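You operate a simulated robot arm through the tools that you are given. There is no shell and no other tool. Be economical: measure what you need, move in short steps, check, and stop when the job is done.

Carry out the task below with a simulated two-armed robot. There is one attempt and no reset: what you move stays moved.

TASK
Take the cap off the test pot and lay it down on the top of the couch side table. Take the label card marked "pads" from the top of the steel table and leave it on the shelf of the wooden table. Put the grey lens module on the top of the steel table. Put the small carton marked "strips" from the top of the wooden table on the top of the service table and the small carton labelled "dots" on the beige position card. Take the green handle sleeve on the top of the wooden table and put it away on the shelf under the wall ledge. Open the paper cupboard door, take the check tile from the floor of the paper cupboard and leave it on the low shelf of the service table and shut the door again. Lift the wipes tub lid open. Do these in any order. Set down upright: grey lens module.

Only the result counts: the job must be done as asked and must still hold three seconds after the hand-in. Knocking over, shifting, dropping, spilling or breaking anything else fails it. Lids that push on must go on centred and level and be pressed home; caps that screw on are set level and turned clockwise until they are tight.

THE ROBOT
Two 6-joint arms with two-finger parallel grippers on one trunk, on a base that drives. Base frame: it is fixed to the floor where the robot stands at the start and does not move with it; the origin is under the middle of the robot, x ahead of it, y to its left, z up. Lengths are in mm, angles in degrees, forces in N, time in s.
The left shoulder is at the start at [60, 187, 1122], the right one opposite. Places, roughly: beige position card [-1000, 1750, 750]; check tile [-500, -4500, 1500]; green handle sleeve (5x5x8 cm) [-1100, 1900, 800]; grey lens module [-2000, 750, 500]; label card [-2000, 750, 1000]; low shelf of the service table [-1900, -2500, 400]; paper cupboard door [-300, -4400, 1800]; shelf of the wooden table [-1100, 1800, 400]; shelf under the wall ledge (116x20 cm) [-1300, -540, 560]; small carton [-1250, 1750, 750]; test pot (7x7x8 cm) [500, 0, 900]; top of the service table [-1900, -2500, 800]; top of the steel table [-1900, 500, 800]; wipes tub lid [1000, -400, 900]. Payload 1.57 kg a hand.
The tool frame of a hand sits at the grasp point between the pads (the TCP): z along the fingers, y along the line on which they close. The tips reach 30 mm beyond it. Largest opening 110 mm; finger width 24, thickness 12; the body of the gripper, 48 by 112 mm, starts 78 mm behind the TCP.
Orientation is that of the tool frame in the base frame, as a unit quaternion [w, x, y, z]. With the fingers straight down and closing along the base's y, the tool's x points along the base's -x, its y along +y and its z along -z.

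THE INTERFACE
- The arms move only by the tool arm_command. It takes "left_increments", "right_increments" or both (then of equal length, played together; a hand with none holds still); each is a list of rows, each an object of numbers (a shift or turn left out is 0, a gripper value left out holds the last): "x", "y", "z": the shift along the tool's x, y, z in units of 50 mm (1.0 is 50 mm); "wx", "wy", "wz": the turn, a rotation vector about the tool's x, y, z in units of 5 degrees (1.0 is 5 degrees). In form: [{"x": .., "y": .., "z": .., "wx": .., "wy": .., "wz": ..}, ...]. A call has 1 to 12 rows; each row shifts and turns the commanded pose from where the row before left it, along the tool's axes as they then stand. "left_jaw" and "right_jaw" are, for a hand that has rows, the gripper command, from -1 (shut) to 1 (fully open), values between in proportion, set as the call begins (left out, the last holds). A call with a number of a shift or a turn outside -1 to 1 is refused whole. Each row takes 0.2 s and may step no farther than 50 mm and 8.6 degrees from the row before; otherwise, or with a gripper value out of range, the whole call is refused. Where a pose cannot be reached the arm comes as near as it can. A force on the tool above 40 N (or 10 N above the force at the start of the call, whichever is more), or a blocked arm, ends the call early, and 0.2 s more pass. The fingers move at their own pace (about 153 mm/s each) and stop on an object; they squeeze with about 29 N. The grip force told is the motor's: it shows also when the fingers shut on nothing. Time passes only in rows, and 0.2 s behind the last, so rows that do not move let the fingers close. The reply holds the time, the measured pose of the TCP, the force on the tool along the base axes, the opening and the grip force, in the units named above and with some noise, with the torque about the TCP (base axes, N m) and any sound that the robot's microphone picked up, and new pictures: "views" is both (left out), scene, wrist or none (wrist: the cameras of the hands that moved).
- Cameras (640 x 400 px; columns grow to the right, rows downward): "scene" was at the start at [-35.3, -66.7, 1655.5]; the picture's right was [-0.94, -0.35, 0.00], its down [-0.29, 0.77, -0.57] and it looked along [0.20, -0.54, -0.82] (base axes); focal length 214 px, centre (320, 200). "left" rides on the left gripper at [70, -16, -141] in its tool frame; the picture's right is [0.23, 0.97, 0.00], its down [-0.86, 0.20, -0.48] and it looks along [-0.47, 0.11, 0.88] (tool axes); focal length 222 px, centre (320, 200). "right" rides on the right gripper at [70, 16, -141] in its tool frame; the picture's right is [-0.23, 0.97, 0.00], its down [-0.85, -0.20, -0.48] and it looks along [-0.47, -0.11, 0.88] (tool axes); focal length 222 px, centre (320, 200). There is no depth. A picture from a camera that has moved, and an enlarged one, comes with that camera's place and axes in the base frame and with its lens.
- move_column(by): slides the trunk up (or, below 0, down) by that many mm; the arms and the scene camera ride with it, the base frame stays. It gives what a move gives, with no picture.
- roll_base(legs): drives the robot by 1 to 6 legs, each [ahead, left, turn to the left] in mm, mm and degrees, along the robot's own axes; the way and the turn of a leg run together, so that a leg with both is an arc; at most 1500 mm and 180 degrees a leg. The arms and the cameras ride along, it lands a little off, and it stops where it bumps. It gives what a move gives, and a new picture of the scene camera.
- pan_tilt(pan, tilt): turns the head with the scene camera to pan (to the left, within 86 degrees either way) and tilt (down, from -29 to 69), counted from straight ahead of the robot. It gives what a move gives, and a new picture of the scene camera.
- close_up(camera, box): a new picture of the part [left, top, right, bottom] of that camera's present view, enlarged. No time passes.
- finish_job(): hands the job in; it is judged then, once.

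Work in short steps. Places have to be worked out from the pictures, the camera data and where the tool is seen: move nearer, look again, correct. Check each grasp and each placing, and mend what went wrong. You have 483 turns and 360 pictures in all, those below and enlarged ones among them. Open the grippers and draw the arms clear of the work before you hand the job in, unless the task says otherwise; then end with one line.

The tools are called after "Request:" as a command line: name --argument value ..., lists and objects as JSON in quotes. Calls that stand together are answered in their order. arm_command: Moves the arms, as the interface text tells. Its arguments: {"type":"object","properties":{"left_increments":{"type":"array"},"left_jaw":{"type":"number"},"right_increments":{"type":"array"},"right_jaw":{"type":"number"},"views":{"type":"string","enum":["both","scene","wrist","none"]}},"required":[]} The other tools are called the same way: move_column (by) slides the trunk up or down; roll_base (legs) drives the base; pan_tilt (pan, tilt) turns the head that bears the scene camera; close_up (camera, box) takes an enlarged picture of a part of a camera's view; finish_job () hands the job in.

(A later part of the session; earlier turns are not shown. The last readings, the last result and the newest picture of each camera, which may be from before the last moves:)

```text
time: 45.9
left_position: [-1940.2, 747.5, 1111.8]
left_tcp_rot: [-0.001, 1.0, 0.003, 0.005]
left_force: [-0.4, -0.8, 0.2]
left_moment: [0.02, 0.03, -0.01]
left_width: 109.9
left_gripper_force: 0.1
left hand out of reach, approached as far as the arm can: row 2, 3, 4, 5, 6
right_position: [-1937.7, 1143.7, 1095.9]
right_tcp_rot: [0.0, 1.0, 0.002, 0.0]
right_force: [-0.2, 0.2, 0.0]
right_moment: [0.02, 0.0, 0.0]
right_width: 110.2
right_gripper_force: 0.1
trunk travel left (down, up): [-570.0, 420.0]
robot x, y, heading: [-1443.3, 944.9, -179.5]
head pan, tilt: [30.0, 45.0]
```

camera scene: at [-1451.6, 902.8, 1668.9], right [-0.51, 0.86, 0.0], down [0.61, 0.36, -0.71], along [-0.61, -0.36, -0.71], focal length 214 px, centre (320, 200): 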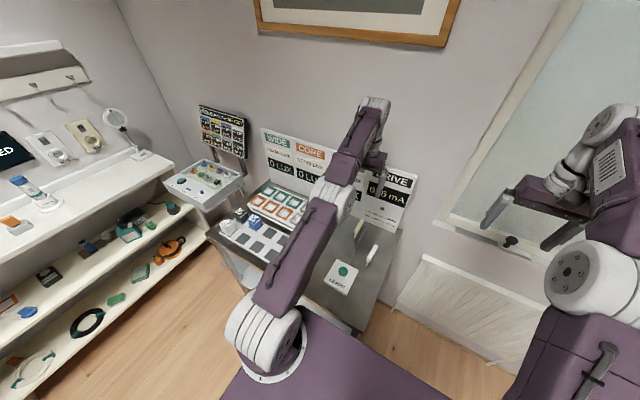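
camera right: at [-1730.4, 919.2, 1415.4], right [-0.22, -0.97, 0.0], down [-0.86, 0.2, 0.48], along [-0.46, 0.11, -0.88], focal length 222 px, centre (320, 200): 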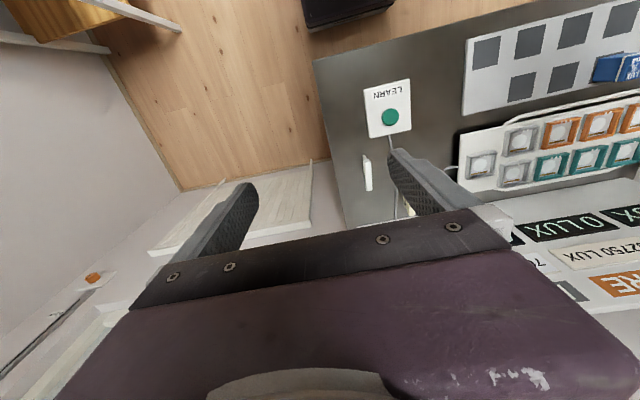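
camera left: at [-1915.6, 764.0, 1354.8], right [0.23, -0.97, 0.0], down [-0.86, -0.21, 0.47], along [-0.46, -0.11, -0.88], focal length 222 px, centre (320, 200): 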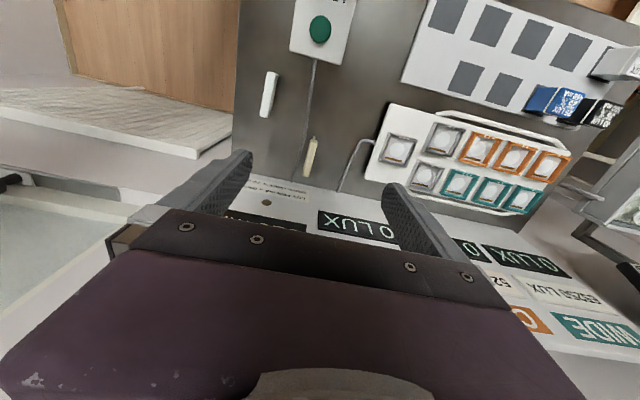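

Reach follows a sphere (~540 mm about the shoulder with wrist 150 above the TCP). Better to stand nearer with the base between the table legs and use the right hand: retract, shift left 385 mm.

Request:
arm_command --left_increments '[{"x": 1}, {"x": 1}, {"x": 1}, {"x": 1}, {"x": 1}]' --right_increments '[{"x": 1}, {"x": 1}, {"x": 0}, {"x": 0}, {"x": 0}]' --views "none"

Request:
roll_base --legs '[[0, 385, 0]]'

Request:
pan_tilt --pan 0 --tilt 60

```text
time: 47.1
left_position: [-1693.2, 749.7, 1112.4]
left_tcp_rot: [0.0, 1.0, 0.003, 0.005]
left_force: [0.5, -0.9, -0.3]
left_moment: [0.0, -0.02, -0.02]
left_width: 110.0
left_gripper_force: 0.2
left hand out of reach, approached as far as the arm can: row 5
right_position: [-1837.6, 1144.1, 1096.7]
right_tcp_rot: [0.0, 1.0, 0.002, -0.001]
right_force: [-0.7, -0.2, 0.3]
right_moment: [0.01, 0.01, 0.03]
right_width: 110.1
right_gripper_force: 0.0
trunk travel left (down, up): [-570.0, 420.0]
robot x, y, heading: [-1440.5, 944.8, -179.5]
head pan, tilt: [30.0, 45.0]
```

```text
time: 49.5
left_position: [-1691.9, 364.5, 1113.5]
left_tcp_rot: [-0.001, 1.0, 0.003, 0.005]
left_force: [0.4, 0.0, -0.2]
left_moment: [0.05, 0.03, 0.0]
left_width: 110.0
left_gripper_force: 0.1
right_position: [-1835.6, 758.7, 1094.8]
right_tcp_rot: [0.0, 1.0, 0.002, -0.001]
right_force: [0.1, -0.2, -0.6]
right_moment: [0.02, 0.0, 0.0]
right_width: 110.0
right_gripper_force: 0.1
trunk travel left (down, up): [-570.0, 420.0]
robot x, y, heading: [-1440.1, 560.4, -179.5]
head pan, tilt: [30.0, 45.0]
camera scene: at [-1450.2, 518.4, 1488.9], right [-0.51, 0.86, 0.0], down [0.61, 0.36, -0.71], along [-0.61, -0.36, -0.71], focal length 214 px, centre (320, 200)
```

scene: 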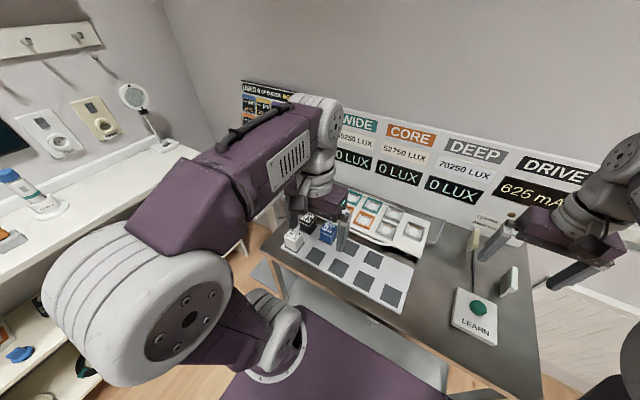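

```text
time: 50.5
left_position: [-1691.3, 364.8, 1113.1]
left_tcp_rot: [-0.001, 1.0, 0.003, 0.006]
left_force: [-0.4, -0.2, -0.8]
left_moment: [0.01, 0.0, 0.0]
left_width: 110.0
left_gripper_force: 0.0
right_position: [-1835.9, 759.2, 1095.1]
right_tcp_rot: [0.0, 1.0, 0.003, 0.0]
right_force: [0.4, -0.1, 0.0]
right_moment: [0.02, 0.03, 0.01]
right_width: 109.9
right_gripper_force: 0.0
trunk travel left (down, up): [-570.0, 420.0]
robot x, y, heading: [-1439.5, 558.1, -179.8]
head pan, tilt: [0.0, 60.0]
camera scene: at [-1446.7, 559.3, 1469.4], right [-0.01, 1.0, 0.0], down [0.87, 0.01, -0.5], along [-0.5, 0.0, -0.87], focal length 214 px, centre (320, 200)
```

scene: 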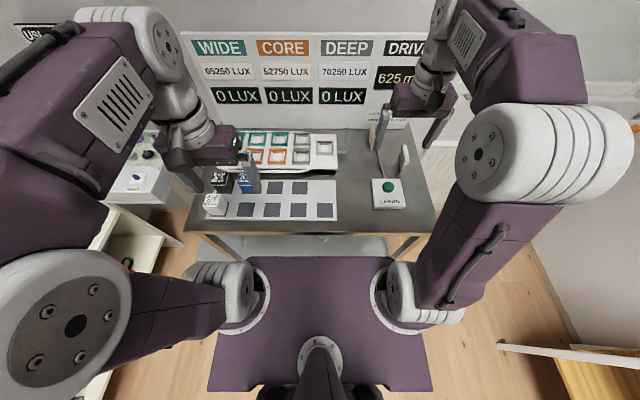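

Base now is between the legs with 90 mm trunk clearance. I roll 60 mm ahead and bring the right hand above the cream card.

Request:
roll_base --legs '[[60, 0, 0]]'

Request:
arm_command --right_increments '[{"z": 0.6}, {"x": -0.8, "z": 0.4}, {"x": -0.8, "z": 0.4}, {"x": -0.8, "z": 0.3}, {"x": -0.4, "y": 0.1, "z": 0.2}]' --views "wrist"

```text
time: 51.5
left_position: [-1752.5, 365.3, 1114.2]
left_tcp_rot: [0.0, 1.0, 0.003, 0.006]
left_force: [-0.3, -0.5, 0.0]
left_moment: [-0.01, 0.0, 0.0]
left_width: 110.1
left_gripper_force: 0.1
right_position: [-1895.6, 760.8, 1095.6]
right_tcp_rot: [0.0, 1.0, 0.002, 0.001]
right_force: [0.3, -0.6, 0.2]
right_moment: [0.02, -0.03, 0.01]
right_width: 109.9
right_gripper_force: 0.0
trunk travel left (down, up): [-570.0, 420.0]
robot x, y, heading: [-1498.0, 559.1, -180.0]
head pan, tilt: [0.0, 60.0]
camera scene: at [-1506.6, 558.8, 1469.4], right [-0.01, 1.0, 0.0], down [0.87, 0.0, -0.5], along [-0.5, 0.0, -0.87], focal length 214 px, centre (320, 200)
```

scene: 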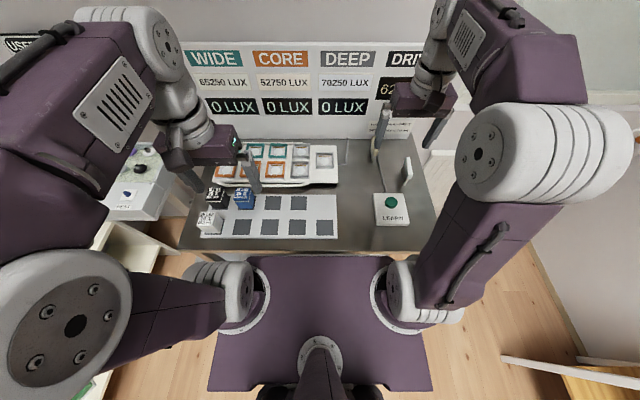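

```text
time: 52.6
left_position: [-1751.5, 365.2, 1113.7]
left_tcp_rot: [-0.001, 1.0, 0.002, 0.005]
left_force: [-0.2, 0.3, 0.0]
left_moment: [0.01, -0.03, 0.01]
left_width: 109.9
left_gripper_force: 0.0
right_position: [-2037.2, 755.2, 1001.2]
right_tcp_rot: [0.0, 1.0, 0.003, 0.0]
right_force: [-0.2, 0.0, 0.4]
right_moment: [0.01, -0.01, 0.03]
right_width: 110.0
right_gripper_force: 0.1
trunk travel left (down, up): [-570.0, 420.0]
robot x, y, heading: [-1499.8, 561.0, -179.7]
head pan, tilt: [0.0, 60.0]
camera right: at [-1967.2, 738.3, 1142.3], right [-0.22, -0.97, 0.0], down [-0.86, 0.2, 0.48], along [-0.47, 0.11, -0.88], focal length 222 px, centre (320, 200)
```

right: 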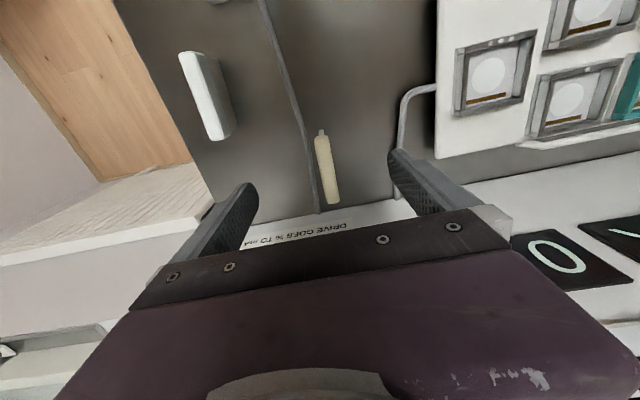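

Triangulated: card top z≈905, centre [-2058, 752], table top z≈855. I descend to TCP z≈897 around it.

Request:
arm_command --right_increments '[{"x": -0.42, "y": 0.06}, {"z": 0.7}, {"z": 0.7}, {"z": 0.68}]'

```text
time: 53.6
left_position: [-1753.1, 365.7, 1113.2]
left_tcp_rot: [0.0, 1.0, 0.003, 0.005]
left_force: [-0.5, -0.4, 0.7]
left_moment: [0.03, -0.04, -0.02]
left_width: 110.0
left_gripper_force: 0.0
right_position: [-2058.8, 750.9, 896.5]
right_tcp_rot: [-0.001, 1.0, 0.004, 0.0]
right_force: [-0.2, -0.2, -0.3]
right_moment: [-0.04, -0.04, 0.0]
right_width: 109.9
right_gripper_force: 0.1
trunk travel left (down, up): [-570.0, 420.0]
robot x, y, heading: [-1498.5, 557.9, -179.9]
head pan, tilt: [0.0, 60.0]
camera scene: at [-1507.2, 559.1, 1469.4], right [-0.01, 1.0, 0.0], down [0.87, 0.0, -0.5], along [-0.5, 0.0, -0.87], focal length 214 px, centre (320, 200)
camera right: at [-1988.9, 735.1, 1037.4], right [-0.22, -0.97, 0.0], down [-0.86, 0.2, 0.48], along [-0.47, 0.11, -0.88], focal length 222 px, centre (320, 200)
```

scene: 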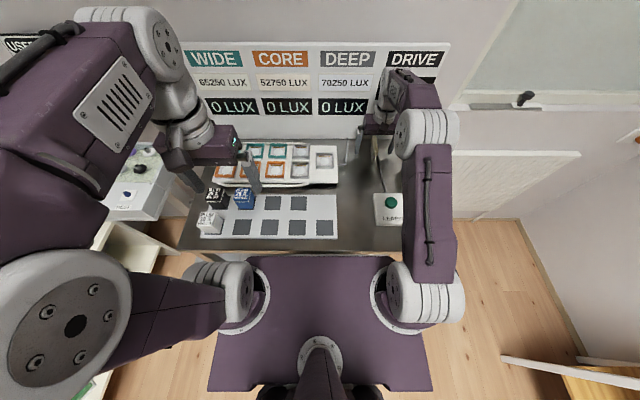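
right: 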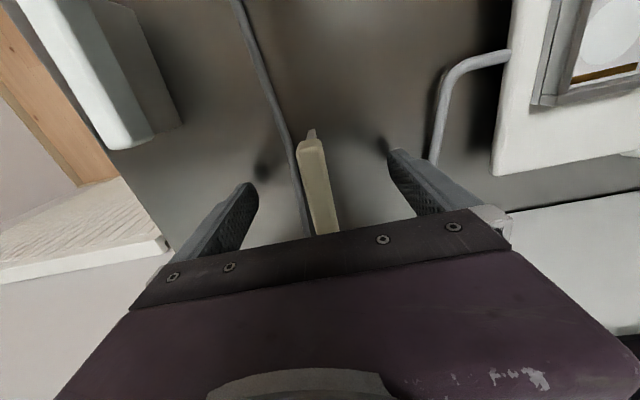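

Card is centred between the fingers but a cable lies next to it; I raise 8 mm so the tips clear it and close.

Request:
arm_command --right_increments '[{"z": -0.16}, {}]' --views "none"

Request:
arm_command --right_increments '[{}, {}, {}, {}]' --right_jaw -1 --views "wrist"

```text
time: 54.2
left_position: [-1751.3, 365.3, 1113.4]
left_tcp_rot: [-0.001, 1.0, 0.003, 0.005]
left_force: [-0.2, 0.9, -0.1]
left_moment: [-0.02, 0.0, 0.01]
left_width: 110.0
left_gripper_force: 0.0
right_position: [-2057.4, 750.9, 905.4]
right_tcp_rot: [0.0, 1.0, 0.002, 0.0]
right_force: [-0.4, -0.2, 0.5]
right_moment: [-0.05, -0.02, -0.02]
right_width: 110.1
right_gripper_force: 0.0
trunk travel left (down, up): [-570.0, 420.0]
robot x, y, heading: [-1500.2, 558.7, -179.7]
head pan, tilt: [0.0, 60.0]
```

```text
time: 55.2
left_position: [-1752.0, 365.6, 1112.6]
left_tcp_rot: [0.0, 1.0, 0.002, 0.006]
left_force: [0.0, -0.2, 0.3]
left_moment: [0.02, -0.01, 0.04]
left_width: 110.1
left_gripper_force: 0.0
right_position: [-2056.4, 750.4, 905.3]
right_tcp_rot: [0.0, 1.0, 0.003, 0.0]
right_force: [-0.7, -0.4, 0.1]
right_moment: [-0.02, 0.0, 0.0]
right_width: 14.8
right_gripper_force: 29.4
trunk travel left (down, up): [-570.0, 420.0]
robot x, y, heading: [-1496.1, 561.1, -179.8]
head pan, tilt: [0.0, 60.0]
camera right: at [-1987.8, 734.9, 1046.2], right [-0.22, -0.97, 0.0], down [-0.86, 0.2, 0.48], along [-0.47, 0.11, -0.88], focal length 222 px, centre (320, 200)
```

right: 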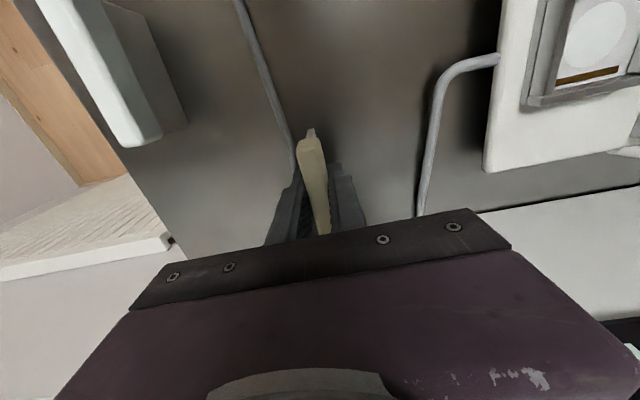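

Gripped. Lift 150 mm and draw back, then check the text.

Request:
arm_command --right_increments '[{"z": -0.5}, {"z": -1}, {"z": -1}, {"z": -0.5}, {"x": 0.9}, {"x": 0.9}, {"x": 0.9, "wz": 0.5}, {"wz": 1}, {"wz": 1}, {"wz": 1}, {"wz": 1}, {"wz": 1}]' --views "scene"

Request:
close_up --camera "scene" --box '[340, 80, 480, 200]'

```text
time: 57.9
left_position: [-1751.8, 365.9, 1113.4]
left_tcp_rot: [-0.001, 1.0, 0.003, 0.005]
left_force: [-0.1, -0.4, -0.2]
left_moment: [0.02, -0.03, 0.02]
left_width: 110.1
left_gripper_force: 0.1
right_position: [-2042.5, 751.7, 1039.5]
right_tcp_rot: [0.0, 0.972, -0.237, 0.0]
right_force: [0.4, 0.2, 0.3]
right_moment: [0.0, 0.04, 0.01]
right_width: 15.2
right_gripper_force: 29.1
right hand out of reach, approached as far as the arm can: row 3, 4, 5, 6, 7
trunk travel left (down, up): [-570.0, 420.0]
robot x, y, heading: [-1499.6, 558.2, -179.8]
head pan, tilt: [0.0, 60.0]
camera scene: at [-1506.3, 558.9, 1469.4], right [-0.01, 1.0, 0.0], down [0.87, 0.0, -0.5], along [-0.5, 0.0, -0.87], focal length 214 px, centre (320, 200)
```

scene: 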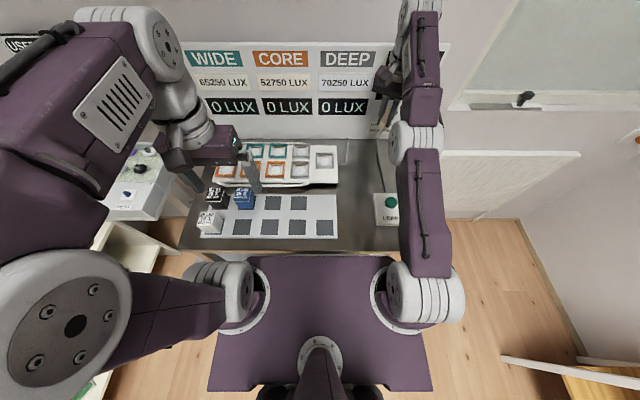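

```text
3.33 times, centred on (410, 140) of scene
camera zoom: at [-1506.3, 558.9, 1469.4], right [-0.01, 1.0, 0.0], down [0.87, 0.0, -0.5], along [-0.5, 0.0, -0.87], focal length 715 px, centre (20, 400)
```

zoom: 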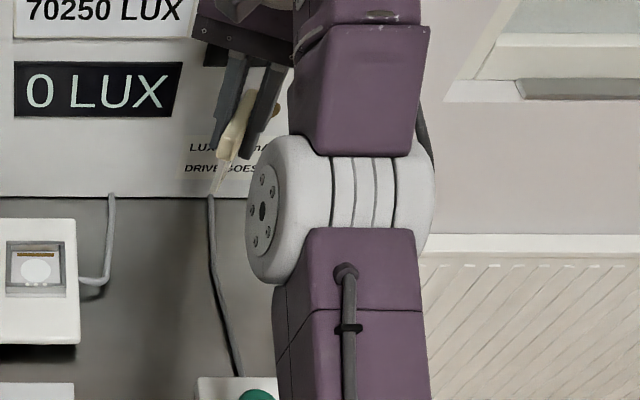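

I retract toward the robot and turn the card further to read it.

Request:
arm_command --right_increments '[{"x": 0.8, "y": -0.41}, {"x": 0.8, "y": -0.41}, {"x": 0.8, "y": -0.41}, {"x": 0.8, "y": -0.41}, {"wz": 1}, {"wz": 1}, {"wz": 1}, {"wz": 1}, {"wz": 1}, {"wz": 1}]' --views "scene"

Request:
close_up --camera "scene" --box '[340, 80, 480, 200]'

```text
time: 60.0
left_position: [-1751.0, 365.1, 1112.9]
left_tcp_rot: [-0.001, 1.0, 0.003, 0.005]
left_force: [-0.3, 0.1, -0.1]
left_moment: [0.0, 0.05, 0.02]
left_width: 110.0
left_gripper_force: 0.0
right_position: [-2042.9, 752.9, 1040.0]
right_tcp_rot: [0.0, 0.878, -0.48, 0.0]
right_force: [-0.9, -0.2, -0.3]
right_moment: [0.0, 0.02, 0.01]
right_width: 15.1
right_gripper_force: 29.0
right hand out of reach, approached as far as the arm can: row 1, 2, 3, 4
trunk travel left (down, up): [-570.0, 420.0]
robot x, y, heading: [-1500.2, 558.2, -179.6]
head pan, tilt: [0.0, 60.0]
camera scene: at [-1506.3, 558.9, 1469.4], right [-0.01, 1.0, 0.0], down [0.87, 0.0, -0.5], along [-0.5, 0.0, -0.87], focal length 214 px, centre (320, 200)
```

scene: 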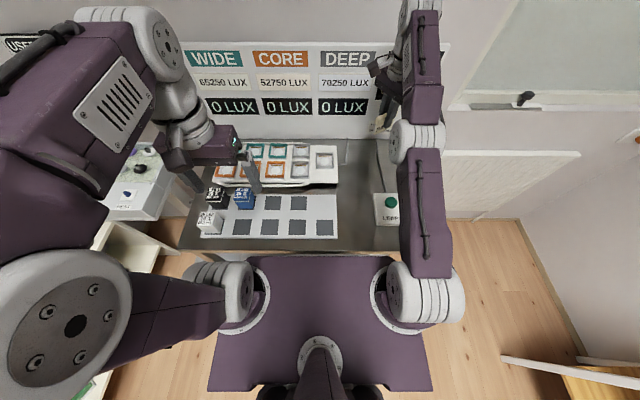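

```text
3.33 times, centred on (410, 140) of scene
camera zoom: at [-1506.3, 558.9, 1469.4], right [-0.01, 1.0, 0.0], down [0.87, 0.0, -0.5], along [-0.5, 0.0, -0.87], focal length 715 px, centre (20, 400)
```

zoom: 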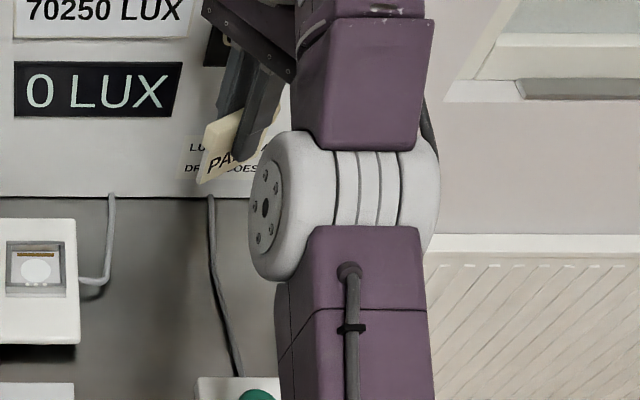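

The card reads PADS. The arm is straight (singular), so I nudge it sideways to free it.

Request:
arm_command --right_increments '[{"z": 0.6}, {"z": 0.6}, {}]' --views "none"

```text
time: 60.9
left_position: [-1752.0, 364.7, 1112.9]
left_tcp_rot: [-0.001, 1.0, 0.003, 0.006]
left_force: [-0.2, 0.0, 0.0]
left_moment: [0.0, 0.02, 0.03]
left_width: 110.0
left_gripper_force: 0.0
right_position: [-2042.8, 752.4, 1035.0]
right_tcp_rot: [-0.001, 0.878, -0.478, 0.003]
right_force: [0.7, -0.7, -0.2]
right_moment: [0.05, -0.01, 0.02]
right_width: 14.9
right_gripper_force: 29.0
right hand out of reach, approached as far as the arm can: row 1, 2
trunk travel left (down, up): [-570.0, 420.0]
robot x, y, heading: [-1498.4, 555.7, -179.9]
head pan, tilt: [0.0, 60.0]
```

Now try retracting with small steps and slight lowering.

Request:
arm_command --right_increments '[{"x": 0.27, "y": -0.42, "z": 0.2}, {"x": 0.27, "y": -0.42, "z": 0.2}, {"x": 0.27, "y": -0.42, "z": 0.2}, {"x": 0.27, "y": -0.42}, {"x": 0.27, "y": -0.42}]' --views "none"

```text
time: 62.0
left_position: [-1751.3, 365.2, 1114.2]
left_tcp_rot: [-0.001, 1.0, 0.003, 0.006]
left_force: [0.0, -0.5, -0.1]
left_moment: [0.02, -0.01, 0.01]
left_width: 109.9
left_gripper_force: 0.1
right_position: [-2042.2, 754.6, 1038.2]
right_tcp_rot: [0.0, 0.878, -0.479, 0.0]
right_force: [-0.4, -0.3, -0.2]
right_moment: [0.01, 0.01, -0.01]
right_width: 14.9
right_gripper_force: 28.7
right hand out of reach, approached as far as the arm can: row 1, 2, 3, 4, 5
trunk travel left (down, up): [-570.0, 420.0]
robot x, y, heading: [-1496.0, 556.7, -179.6]
head pan, tilt: [0.0, 60.0]
```

Try a sideways motion to break the singularity.

Request:
arm_command --right_increments '[{"x": -0.8, "y": -0.5}, {"x": -0.8, "y": -0.5}, {"x": 0.27, "y": -0.42}, {"x": 0.27, "y": -0.42}, {"x": 0.27, "y": -0.42}]' --views "none"

```text
time: 63.2
left_position: [-1751.9, 365.1, 1112.4]
left_tcp_rot: [0.0, 1.0, 0.002, 0.005]
left_force: [-0.2, -0.3, -0.2]
left_moment: [0.02, -0.01, -0.02]
left_width: 110.1
left_gripper_force: 0.0
right_position: [-2030.9, 853.4, 1037.7]
right_tcp_rot: [-0.001, 0.878, -0.478, 0.0]
right_force: [-0.3, -0.2, -0.3]
right_moment: [0.0, 0.0, -0.04]
right_width: 15.1
right_gripper_force: 29.3
right hand out of reach, approached as far as the arm can: row 2, 3, 4, 5
trunk travel left (down, up): [-570.0, 420.0]
robot x, y, heading: [-1505.2, 560.8, -179.6]
head pan, tilt: [0.0, 60.0]
```

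Sideways works but radial retraction is stuck; tilt the wrist slightly, as freed the left arm before.

Request:
arm_command --right_increments '[{"wx": -0.84, "wy": -0.54}, {"wx": -0.84, "wy": -0.54}, {"x": 0.27, "y": -0.42}, {"x": 0.27, "y": -0.42}, {"wx": 0.84, "wy": 0.54}, {"wx": 0.84, "wy": 0.54}]' --views "none"

```text
time: 64.7
left_position: [-1754.9, 364.9, 1112.3]
left_tcp_rot: [0.0, 1.0, 0.003, 0.006]
left_force: [-0.4, 0.1, 0.5]
left_moment: [-0.02, -0.02, 0.01]
left_width: 110.1
left_gripper_force: 0.1
right_position: [-2001.7, 858.3, 1094.2]
right_tcp_rot: [0.0, 0.878, -0.479, 0.0]
right_force: [-0.4, 0.3, -1.1]
right_moment: [-0.01, -0.05, 0.02]
right_width: 15.2
right_gripper_force: 29.1
right hand out of reach, approached as far as the arm can: row 1, 2, 3, 4, 5, 6
trunk travel left (down, up): [-570.0, 420.0]
robot x, y, heading: [-1502.0, 555.7, -179.6]
head pan, tilt: [0.0, 60.0]
```

Possibly the accumulated command overshot inward; I command back outward step by step to re-sync at a reachable point.

Request:
arm_command --right_increments '[{"x": -0.54, "y": 0.83}, {"x": -0.54, "y": 0.83}, {"x": -0.54, "y": 0.83}, {"x": -0.54, "y": 0.83}, {"x": -0.54, "y": 0.83}, {"x": -0.54, "y": 0.83}]' --views "none"

```text
time: 66.0
left_position: [-1751.8, 365.0, 1112.8]
left_tcp_rot: [-0.001, 1.0, 0.003, 0.005]
left_force: [0.5, -0.2, 0.6]
left_moment: [-0.02, -0.06, -0.01]
left_width: 109.8
left_gripper_force: 0.1
right_position: [-2037.0, 837.3, 1037.2]
right_tcp_rot: [0.0, 0.878, -0.479, 0.0]
right_force: [-0.5, 0.6, -0.2]
right_moment: [0.0, -0.04, 0.02]
right_width: 14.7
right_gripper_force: 29.1
right hand out of reach, approached as far as the arm can: row 1, 2, 3, 4, 5, 6
trunk travel left (down, up): [-570.0, 420.0]
robot x, y, heading: [-1499.2, 559.6, -179.8]
head pan, tilt: [0.0, 60.0]
```

Copy the sequence that freed the left arm: move up several steps, then retract.

Request:
arm_command --right_increments '[{"z": -0.9}, {"z": -0.9}, {"z": -0.9}, {"z": -0.9}, {"x": 0.43, "y": -0.66}, {"x": 0.43, "y": -0.66}, {"x": 0.43, "y": -0.66}]' --views "none"

```text
time: 67.7
left_position: [-1750.8, 365.3, 1112.5]
left_tcp_rot: [0.0, 1.0, 0.003, 0.005]
left_force: [-0.3, -1.0, 0.0]
left_moment: [-0.02, 0.01, 0.01]
left_width: 109.8
left_gripper_force: 0.1
right_position: [-1838.8, 820.0, 1150.5]
right_tcp_rot: [0.0, 0.878, -0.479, -0.001]
right_force: [0.2, 0.8, -0.6]
right_moment: [0.01, 0.06, 0.01]
right_width: 14.9
right_gripper_force: 28.8
right hand out of reach, approached as far as the arm can: row 1, 2, 3, 4
trunk travel left (down, up): [-570.0, 420.0]
robot x, y, heading: [-1499.7, 557.1, -179.5]
head pan, tilt: [0.0, 60.0]
```

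Freed. Now the lens module on the lower shelf: back off 250 mm, lower the column and look.

Request:
roll_base --legs '[[-300, 0, 0]]'

Request:
move_column --by -300

Request:
pan_tilt --pan 0 --tilt 50

```text
time: 69.7
left_position: [-1449.0, 366.7, 1112.4]
left_tcp_rot: [-0.001, 1.0, 0.001, 0.006]
left_force: [0.6, 0.3, -0.1]
left_moment: [-0.01, 0.0, -0.01]
left_width: 109.8
left_gripper_force: 0.1
right_position: [-1536.6, 823.9, 1150.8]
right_tcp_rot: [0.0, 0.877, -0.48, 0.0]
right_force: [0.3, 0.6, -0.3]
right_moment: [0.02, 0.02, -0.05]
right_width: 14.8
right_gripper_force: 29.6
trunk travel left (down, up): [-570.0, 420.0]
robot x, y, heading: [-1198.3, 558.7, -180.0]
head pan, tilt: [0.0, 60.0]
camera scene: at [-1204.1, 560.2, 1469.4], right [0.0, 1.0, 0.0], down [0.87, 0.0, -0.5], along [-0.5, 0.0, -0.87], focal length 214 px, centre (320, 200)
```

scene: 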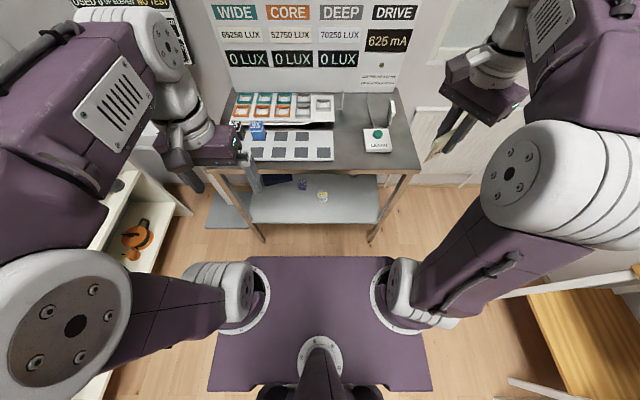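

```text
time: 72.7
left_position: [-1450.7, 366.5, 813.3]
left_tcp_rot: [-0.001, 1.0, 0.001, 0.005]
left_force: [-0.5, 0.3, 0.0]
left_moment: [0.02, 0.01, -0.01]
left_width: 110.0
left_gripper_force: 0.0
right_position: [-1537.7, 823.1, 849.8]
right_tcp_rot: [0.001, 0.877, -0.48, 0.0]
right_force: [-0.2, 0.8, 0.1]
right_moment: [0.01, 0.0, -0.01]
right_width: 15.1
right_gripper_force: 29.1
trunk travel left (down, up): [-270.0, 720.0]
robot x, y, heading: [-1197.2, 563.8, -179.8]
head pan, tilt: [0.0, 60.0]
```

```text
time: 73.4
left_position: [-1450.3, 368.6, 813.4]
left_tcp_rot: [-0.001, 1.0, 0.001, 0.005]
left_force: [0.2, -0.5, 0.7]
left_moment: [0.02, -0.01, 0.01]
left_width: 109.9
left_gripper_force: 0.0
right_position: [-1537.7, 822.4, 850.0]
right_tcp_rot: [0.0, 0.877, -0.48, 0.001]
right_force: [0.0, 0.4, 0.1]
right_moment: [0.01, 0.0, -0.01]
right_width: 14.7
right_gripper_force: 29.1
trunk travel left (down, up): [-270.0, 720.0]
robot x, y, heading: [-1196.2, 562.8, -179.9]
head pan, tilt: [0.0, 50.0]
camera scene: at [-1214.6, 560.1, 1181.9], right [0.0, 1.0, 0.0], down [0.77, 0.0, -0.64], along [-0.64, 0.0, -0.77], focal length 214 px, centre (320, 200)
```

scene: 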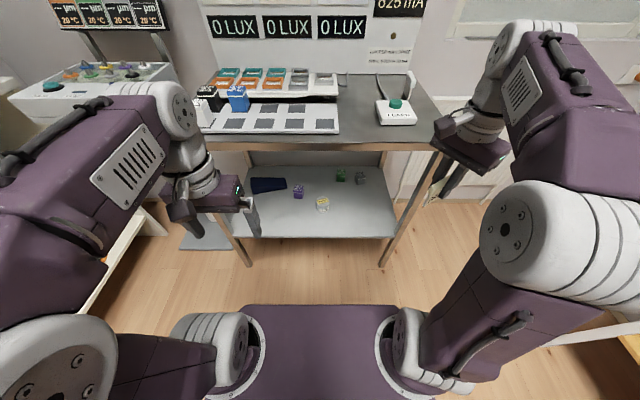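

Request:
close_up --camera "scene" --box '[230, 140, 410, 250]'

```text
3.56 times, centred on (320, 195) of scene
camera zoom: at [-1214.6, 560.1, 1181.9], right [0.0, 1.0, 0.0], down [0.77, 0.0, -0.64], along [-0.64, 0.0, -0.77], focal length 763 px, centre (320, 218)
```

zoom: 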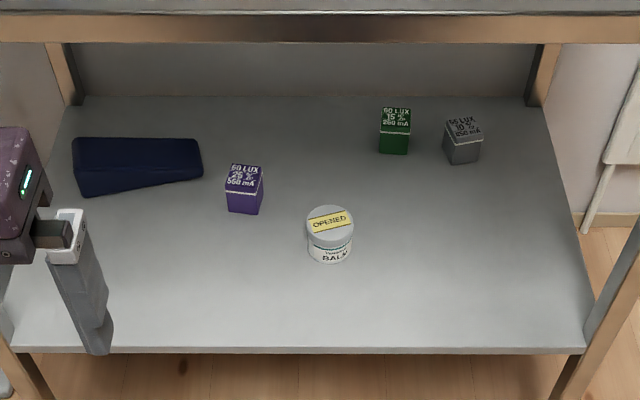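

The grey cube (back right of the lower shelf, ≈[-1990, 767]) is the lens module. I pitch the left hand 45° forward, shift the robot right so the left shoulder lines up, and lower the trunk.

Request:
arm_command --left_increments '[{"wy": -1, "x": -0.4}, {"wy": -1, "x": -0.4}, {"wy": -1}, {"wy": -1}, {"wy": -1}, {"wy": -1}, {"wy": -1}, {"wy": -1}, {"wy": -1}]' --views "none"

Request:
roll_base --legs '[[0, -390, 0]]'

Request:
move_column --by -160

Request:
pan_tilt --pan 15 --tilt 45

```text
time: 75.4
left_position: [-1622.5, 362.0, 819.7]
left_tcp_rot: [0.001, 0.926, 0.002, -0.378]
left_force: [-0.1, 0.2, 0.7]
left_moment: [-0.04, -0.05, -0.02]
left_width: 110.0
left_gripper_force: 0.2
left hand out of reach, approached as far as the arm can: row 3, 4, 5, 6, 7, 8, 9
right_position: [-1538.0, 823.3, 850.6]
right_tcp_rot: [0.0, 0.877, -0.48, 0.0]
right_force: [0.0, 0.5, -1.0]
right_moment: [0.02, -0.01, 0.0]
right_width: 14.9
right_gripper_force: 29.1
trunk travel left (down, up): [-270.0, 720.0]
robot x, y, heading: [-1194.6, 553.8, -179.9]
head pan, tilt: [0.0, 50.0]
```

```text
time: 77.9
left_position: [-1623.3, 751.9, 820.4]
left_tcp_rot: [-0.001, 0.926, 0.001, -0.377]
left_force: [0.4, 0.3, 0.3]
left_moment: [0.0, 0.02, 0.0]
left_width: 110.0
left_gripper_force: 0.0
right_position: [-1539.7, 1212.1, 850.5]
right_tcp_rot: [0.0, 0.877, -0.481, 0.0]
right_force: [0.2, 0.4, 0.1]
right_moment: [0.01, 0.04, 0.06]
right_width: 14.8
right_gripper_force: 29.1
trunk travel left (down, up): [-270.0, 720.0]
robot x, y, heading: [-1200.0, 948.0, -179.7]
head pan, tilt: [0.0, 50.0]
camera scene: at [-1215.9, 950.5, 1182.0], right [0.0, 1.0, 0.0], down [0.77, 0.0, -0.64], along [-0.64, 0.0, -0.77], focal length 214 px, centre (320, 200)
```

scene: 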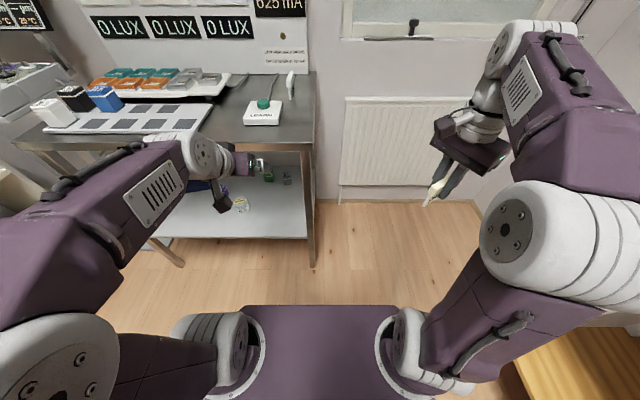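

```text
time: 79.7
left_position: [-1623.1, 751.6, 659.3]
left_tcp_rot: [0.0, 0.926, 0.002, -0.377]
left_force: [-0.7, 0.2, 0.5]
left_moment: [0.0, 0.03, 0.01]
left_width: 110.0
left_gripper_force: 0.1
right_position: [-1539.2, 1212.5, 690.6]
right_tcp_rot: [0.0, 0.878, -0.479, -0.001]
right_force: [-0.2, -0.2, 0.1]
right_moment: [0.02, -0.01, 0.01]
right_width: 14.8
right_gripper_force: 29.4
trunk travel left (down, up): [-110.0, 880.0]
robot x, y, heading: [-1199.2, 948.2, -179.8]
head pan, tilt: [0.0, 50.0]
```

```text
time: 80.5
left_position: [-1623.9, 751.4, 658.3]
left_tcp_rot: [0.001, 0.926, 0.002, -0.378]
left_force: [-0.6, -0.2, -0.1]
left_moment: [0.0, -0.03, -0.01]
left_width: 110.1
left_gripper_force: 0.1
right_position: [-1538.7, 1210.8, 689.2]
right_tcp_rot: [0.0, 0.878, -0.479, 0.0]
right_force: [-0.2, 0.5, -0.5]
right_moment: [0.02, 0.03, 0.01]
right_width: 14.5
right_gripper_force: 28.9
trunk travel left (down, up): [-110.0, 880.0]
robot x, y, heading: [-1198.3, 947.1, -179.6]
head pan, tilt: [15.0, 45.0]
camera scene: at [-1217.3, 928.9, 1028.9], right [-0.26, 0.97, 0.0], down [0.68, 0.19, -0.71], along [-0.68, -0.19, -0.71], focal length 214 px, centre (320, 200)
```

scene: 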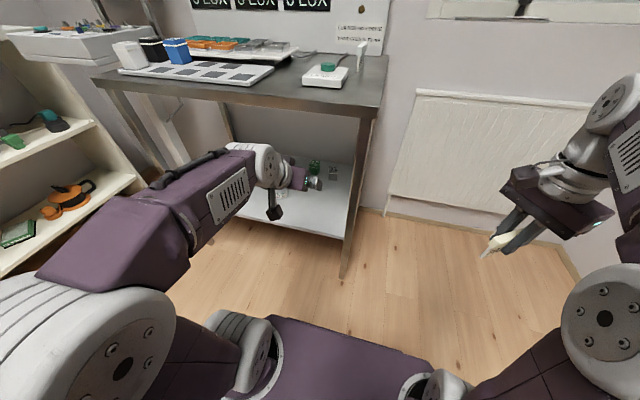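

The hand is at an inner limit; I step it down and forward in a few rows to re-sync.

Request:
arm_command --left_increments '[{"z": 0.9, "x": -0.25}, {"z": 0.9, "x": -0.25}, {"z": 0.9, "x": -0.25}]' --views "none"

```text
time: 81.3
left_position: [-1744.6, 752.0, 587.9]
left_tcp_rot: [0.0, 0.926, 0.002, -0.378]
left_force: [-0.4, 0.3, -0.3]
left_moment: [0.0, 0.0, -0.01]
left_width: 109.9
left_gripper_force: 0.1
right_position: [-1539.2, 1212.7, 691.0]
right_tcp_rot: [0.0, 0.878, -0.479, 0.0]
right_force: [0.3, -0.5, 0.0]
right_moment: [-0.01, 0.01, -0.03]
right_width: 14.9
right_gripper_force: 28.8
trunk travel left (down, up): [-110.0, 880.0]
robot x, y, heading: [-1195.9, 950.9, -179.7]
head pan, tilt: [15.0, 45.0]
```

Commands re-sync each call, good. Lower 60 mm straight, then roll ahead 100 and look through the left camera.

Request:
arm_command --left_increments '[{"x": 0.42, "z": 0.43}, {"x": 0.42, "z": 0.43}]' --views "none"

Request:
roll_base --legs '[[100, 0, 0]]'

Request:
close_up --camera "left" --box '[0, 0, 640, 400]'

```text
time: 81.9
left_position: [-1744.9, 750.8, 528.1]
left_tcp_rot: [0.0, 0.926, 0.002, -0.379]
left_force: [0.4, -0.4, 0.2]
left_moment: [-0.01, 0.0, -0.01]
left_width: 109.8
left_gripper_force: 0.0
right_position: [-1539.2, 1212.8, 690.0]
right_tcp_rot: [-0.001, 0.878, -0.479, 0.0]
right_force: [0.5, -0.3, 0.0]
right_moment: [0.0, 0.01, -0.01]
right_width: 14.9
right_gripper_force: 29.1
trunk travel left (down, up): [-110.0, 880.0]
robot x, y, heading: [-1200.3, 949.1, -179.6]
head pan, tilt: [15.0, 45.0]
```

```text
time: 83.0
left_position: [-1844.6, 751.4, 528.5]
left_tcp_rot: [-0.001, 0.926, 0.001, -0.377]
left_force: [0.1, -0.1, -0.3]
left_moment: [0.02, 0.0, 0.0]
left_width: 110.0
left_gripper_force: 0.1
right_position: [-1640.0, 1211.5, 690.6]
right_tcp_rot: [0.001, 0.877, -0.48, 0.0]
right_force: [1.4, -0.9, -1.0]
right_moment: [-0.02, 0.01, 0.02]
right_width: 14.9
right_gripper_force: 29.2
trunk travel left (down, up): [-110.0, 880.0]
robot x, y, heading: [-1297.8, 951.2, -180.0]
head pan, tilt: [15.0, 45.0]
camera scene: at [-1317.6, 928.4, 1028.9], right [-0.26, 0.97, 0.0], down [0.68, 0.19, -0.71], along [-0.68, -0.19, -0.71], focal length 214 px, centre (320, 200)
```

scene: 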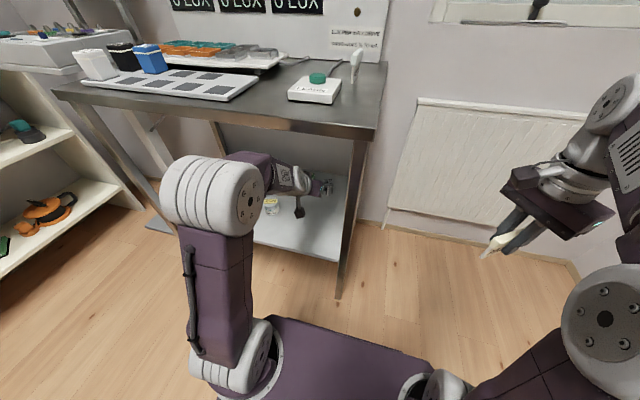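

```text
1.00 times, centred on (320, 200) of left (not enlarged: the box is as wide or as high as the picture)
camera zoom: at [-1696.8, 769.3, 579.8], right [0.17, -0.97, -0.16], down [-0.28, -0.2, 0.94], along [-0.95, -0.11, -0.3], focal length 222 px, centre (320, 200)
```

zoom: 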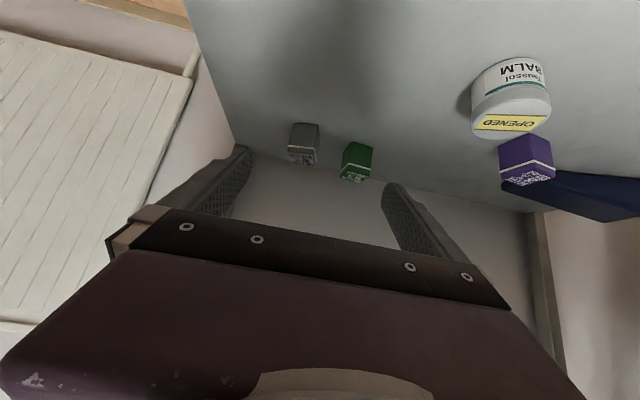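

Grey cube located at about [-2003, 770, 398], shelf z≈378; green cube is 80 mm beside it, so I set the jaw to ~80 mm. To keep the elbow below the table edge I lower the trunk 75 mm more, then roll 30 mm and look.

Request:
move_column --by -75

Request:
roll_base --legs '[[30, 0, 0]]'

Request:
arm_command --left_increments '[{"y": -0.36}, {"x": -0.6, "z": 0.55}, {"x": -0.5, "z": 0.5}]' --left_jaw 0.45

```text
time: 84.1
left_position: [-1845.0, 750.8, 453.1]
left_tcp_rot: [0.0, 0.926, 0.001, -0.378]
left_force: [0.1, -0.1, 0.3]
left_moment: [0.01, 0.0, -0.01]
left_width: 109.9
left_gripper_force: 0.1
right_position: [-1638.9, 1212.4, 614.1]
right_tcp_rot: [0.0, 0.877, -0.48, 0.0]
right_force: [-0.7, -0.3, -0.8]
right_moment: [0.02, -0.01, 0.0]
right_width: 14.7
right_gripper_force: 29.3
trunk travel left (down, up): [-35.0, 955.0]
robot x, y, heading: [-1300.4, 948.3, -179.6]
head pan, tilt: [15.0, 45.0]
```

```text
time: 85.0
left_position: [-1874.9, 752.6, 454.1]
left_tcp_rot: [0.0, 0.926, 0.002, -0.378]
left_force: [0.5, -0.3, 0.7]
left_moment: [0.02, -0.02, 0.0]
left_width: 110.0
left_gripper_force: 0.0
right_position: [-1670.4, 1211.7, 615.9]
right_tcp_rot: [-0.001, 0.877, -0.48, 0.0]
right_force: [-0.2, 0.5, 0.4]
right_moment: [-0.01, 0.0, 0.01]
right_width: 14.7
right_gripper_force: 29.0
trunk travel left (down, up): [-35.0, 955.0]
robot x, y, heading: [-1330.3, 950.3, -179.9]
head pan, tilt: [15.0, 45.0]
camera scene: at [-1347.8, 928.3, 953.9], right [-0.26, 0.97, 0.0], down [0.68, 0.19, -0.71], along [-0.68, -0.19, -0.71], focal length 214 px, centre (320, 200)
```

scene: 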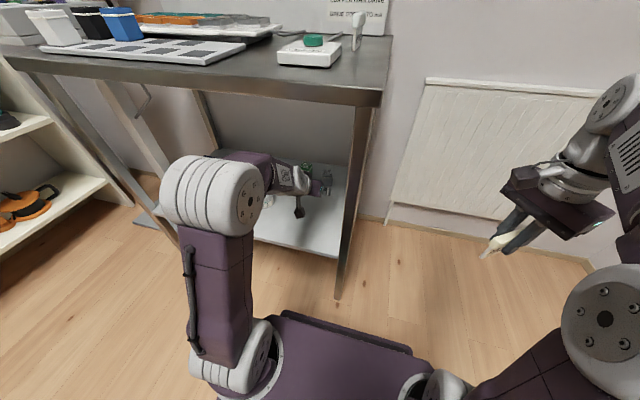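

```text
time: 85.8
left_position: [-1950.6, 768.1, 454.0]
left_tcp_rot: [-0.001, 0.926, 0.001, -0.377]
left_force: [-0.1, -0.1, -0.2]
left_moment: [0.0, 0.02, 0.02]
left_width: 80.1
left_gripper_force: 0.1
right_position: [-1668.9, 1211.1, 615.1]
right_tcp_rot: [0.0, 0.877, -0.48, 0.001]
right_force: [0.6, -0.7, 0.2]
right_moment: [0.02, 0.02, 0.02]
right_width: 15.0
right_gripper_force: 28.6
trunk travel left (down, up): [-35.0, 955.0]
robot x, y, heading: [-1330.3, 947.6, -179.9]
head pan, tilt: [15.0, 45.0]
camera scene: at [-1347.8, 928.3, 953.9], right [-0.26, 0.97, 0.0], down [0.68, 0.19, -0.71], along [-0.68, -0.19, -0.71], focal length 214 px, centre (320, 200)
camera left: at [-1803.5, 786.1, 506.1], right [0.17, -0.97, -0.16], down [-0.28, -0.2, 0.94], along [-0.95, -0.11, -0.3], focal length 222 px, centre (320, 200)
```

scene: 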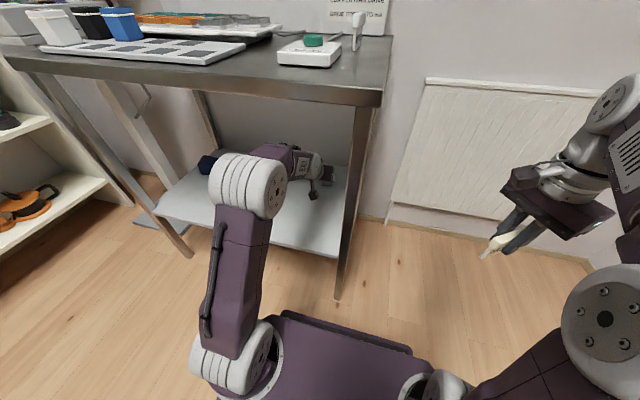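
left: 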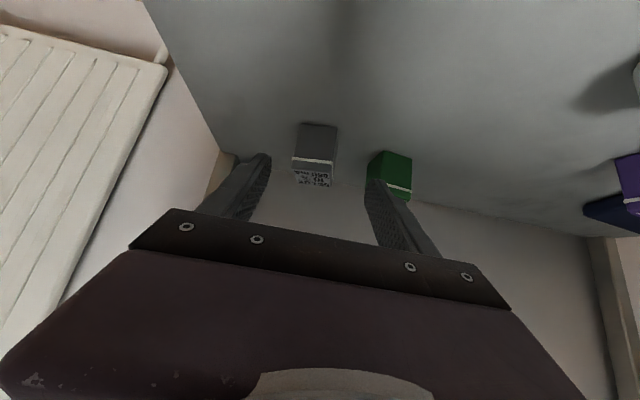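

The green cube is closer than thought (≈25 mm gap), so I narrow the jaw to 58 mm, shift 12 mm away from green and step closer to look.

Request:
arm_command --left_increments '[{"y": -0.23}, {"z": 0.4}, {}]' --left_jaw 0.055 --views "wrist"

Request:
close_up --camera "left" --box '[200, 80, 480, 255]'

```text
time: 86.6
left_position: [-1964.2, 781.2, 440.0]
left_tcp_rot: [0.0, 0.926, 0.001, -0.378]
left_force: [0.0, -0.7, -0.2]
left_moment: [-0.01, -0.04, 0.01]
left_width: 57.9
left_gripper_force: 0.0
right_position: [-1668.9, 1211.8, 614.6]
right_tcp_rot: [-0.001, 0.878, -0.48, 0.001]
right_force: [0.5, 0.0, -0.3]
right_moment: [-0.02, -0.01, 0.03]
right_width: 14.7
right_gripper_force: 28.7
trunk travel left (down, up): [-35.0, 955.0]
robot x, y, heading: [-1328.6, 950.9, -180.0]
head pan, tilt: [15.0, 45.0]
camera left: at [-1817.4, 798.2, 491.5], right [0.17, -0.97, -0.16], down [-0.28, -0.2, 0.94], along [-0.95, -0.11, -0.3], focal length 222 px, centre (320, 200)
```

left: 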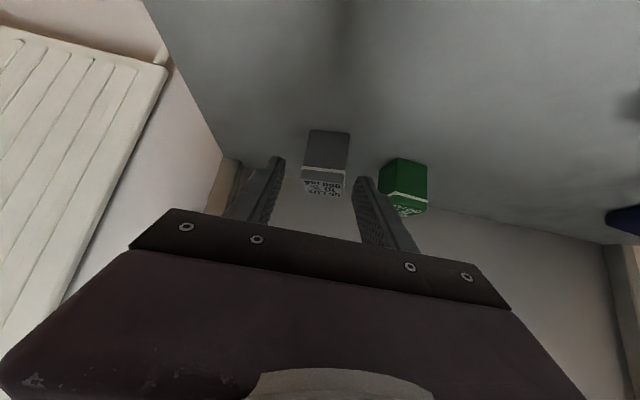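

```text
2.29 times, centred on (340, 168) of left
camera zoom: at [-1817.4, 798.2, 491.5], right [0.17, -0.97, -0.16], down [-0.28, -0.2, 0.94], along [-0.95, -0.11, -0.3], focal length 508 px, centre (274, 274)
```

zoom: 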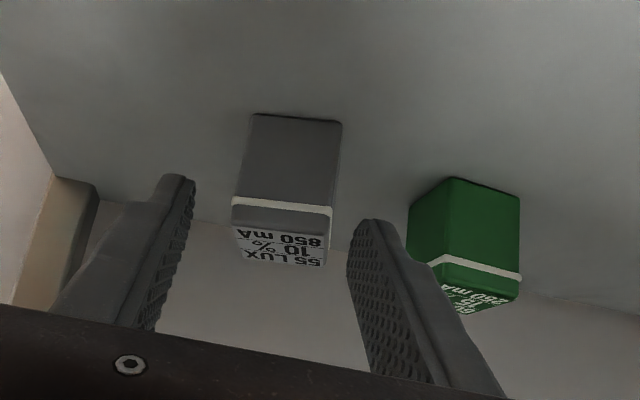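

Cube is centred at y≈780. Advance along the fingers to grip depth, then close.

Request:
arm_command --left_increments '[{"x": -0.09, "z": 0.47}, {"x": -0.08, "z": 0.47}, {}]' --views "wrist"

```text
time: 87.4
left_position: [-2004.4, 780.5, 412.1]
left_tcp_rot: [0.0, 0.927, 0.001, -0.376]
left_force: [0.3, 0.0, 0.1]
left_moment: [0.03, -0.01, -0.02]
left_width: 57.9
left_gripper_force: 0.0
right_position: [-1669.6, 1210.6, 615.8]
right_tcp_rot: [-0.001, 0.877, -0.481, 0.0]
right_force: [-0.4, 0.6, -0.9]
right_moment: [0.01, 0.01, 0.04]
right_width: 14.8
right_gripper_force: 29.0
trunk travel left (down, up): [-35.0, 955.0]
robot x, y, heading: [-1325.4, 949.0, -179.9]
head pan, tilt: [15.0, 45.0]
camera left: at [-1856.6, 798.6, 464.5], right [0.17, -0.97, -0.16], down [-0.28, -0.2, 0.94], along [-0.95, -0.11, -0.3], focal length 222 px, centre (320, 200)
```

left: 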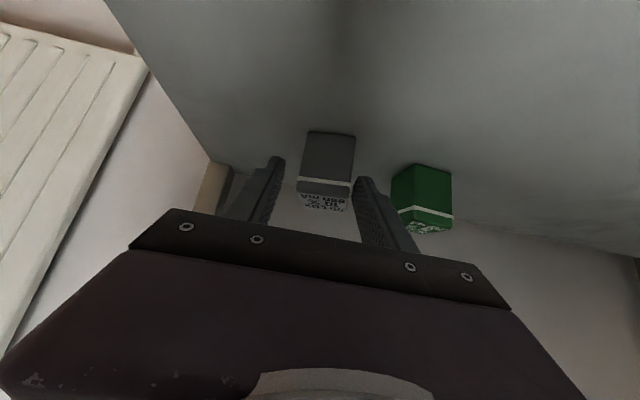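

Consistent with the cube at x≈-1982..-2022. Close the left gripper.

Request:
arm_command --left_increments '[{}, {}, {}]' --left_jaw -1 --views "wrist"

```text
time: 88.2
left_position: [-2003.3, 780.6, 413.5]
left_tcp_rot: [0.0, 0.926, 0.001, -0.377]
left_force: [0.4, -0.8, 0.2]
left_moment: [-0.01, -0.02, 0.0]
left_width: 45.6
left_gripper_force: 28.5
right_position: [-1669.6, 1211.0, 614.5]
right_tcp_rot: [0.0, 0.877, -0.48, 0.0]
right_force: [-0.7, 0.1, -0.2]
right_moment: [0.01, -0.01, 0.01]
right_width: 15.0
right_gripper_force: 28.9
trunk travel left (down, up): [-35.0, 955.0]
robot x, y, heading: [-1323.8, 950.9, -179.8]
head pan, tilt: [15.0, 45.0]
camera left: at [-1856.4, 798.6, 464.6], right [0.17, -0.97, -0.16], down [-0.28, -0.2, 0.94], along [-0.95, -0.11, -0.3], focal length 222 px, centre (320, 200)
```

left: 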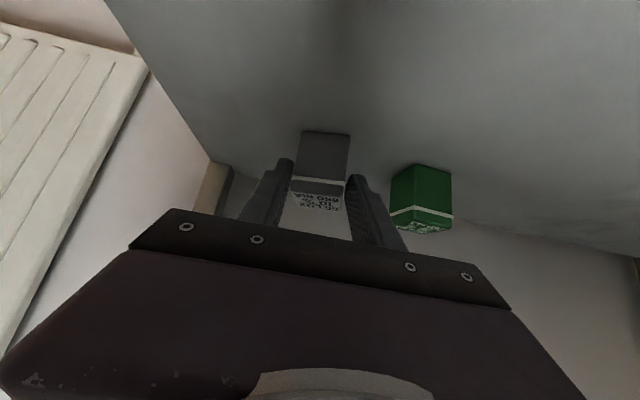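

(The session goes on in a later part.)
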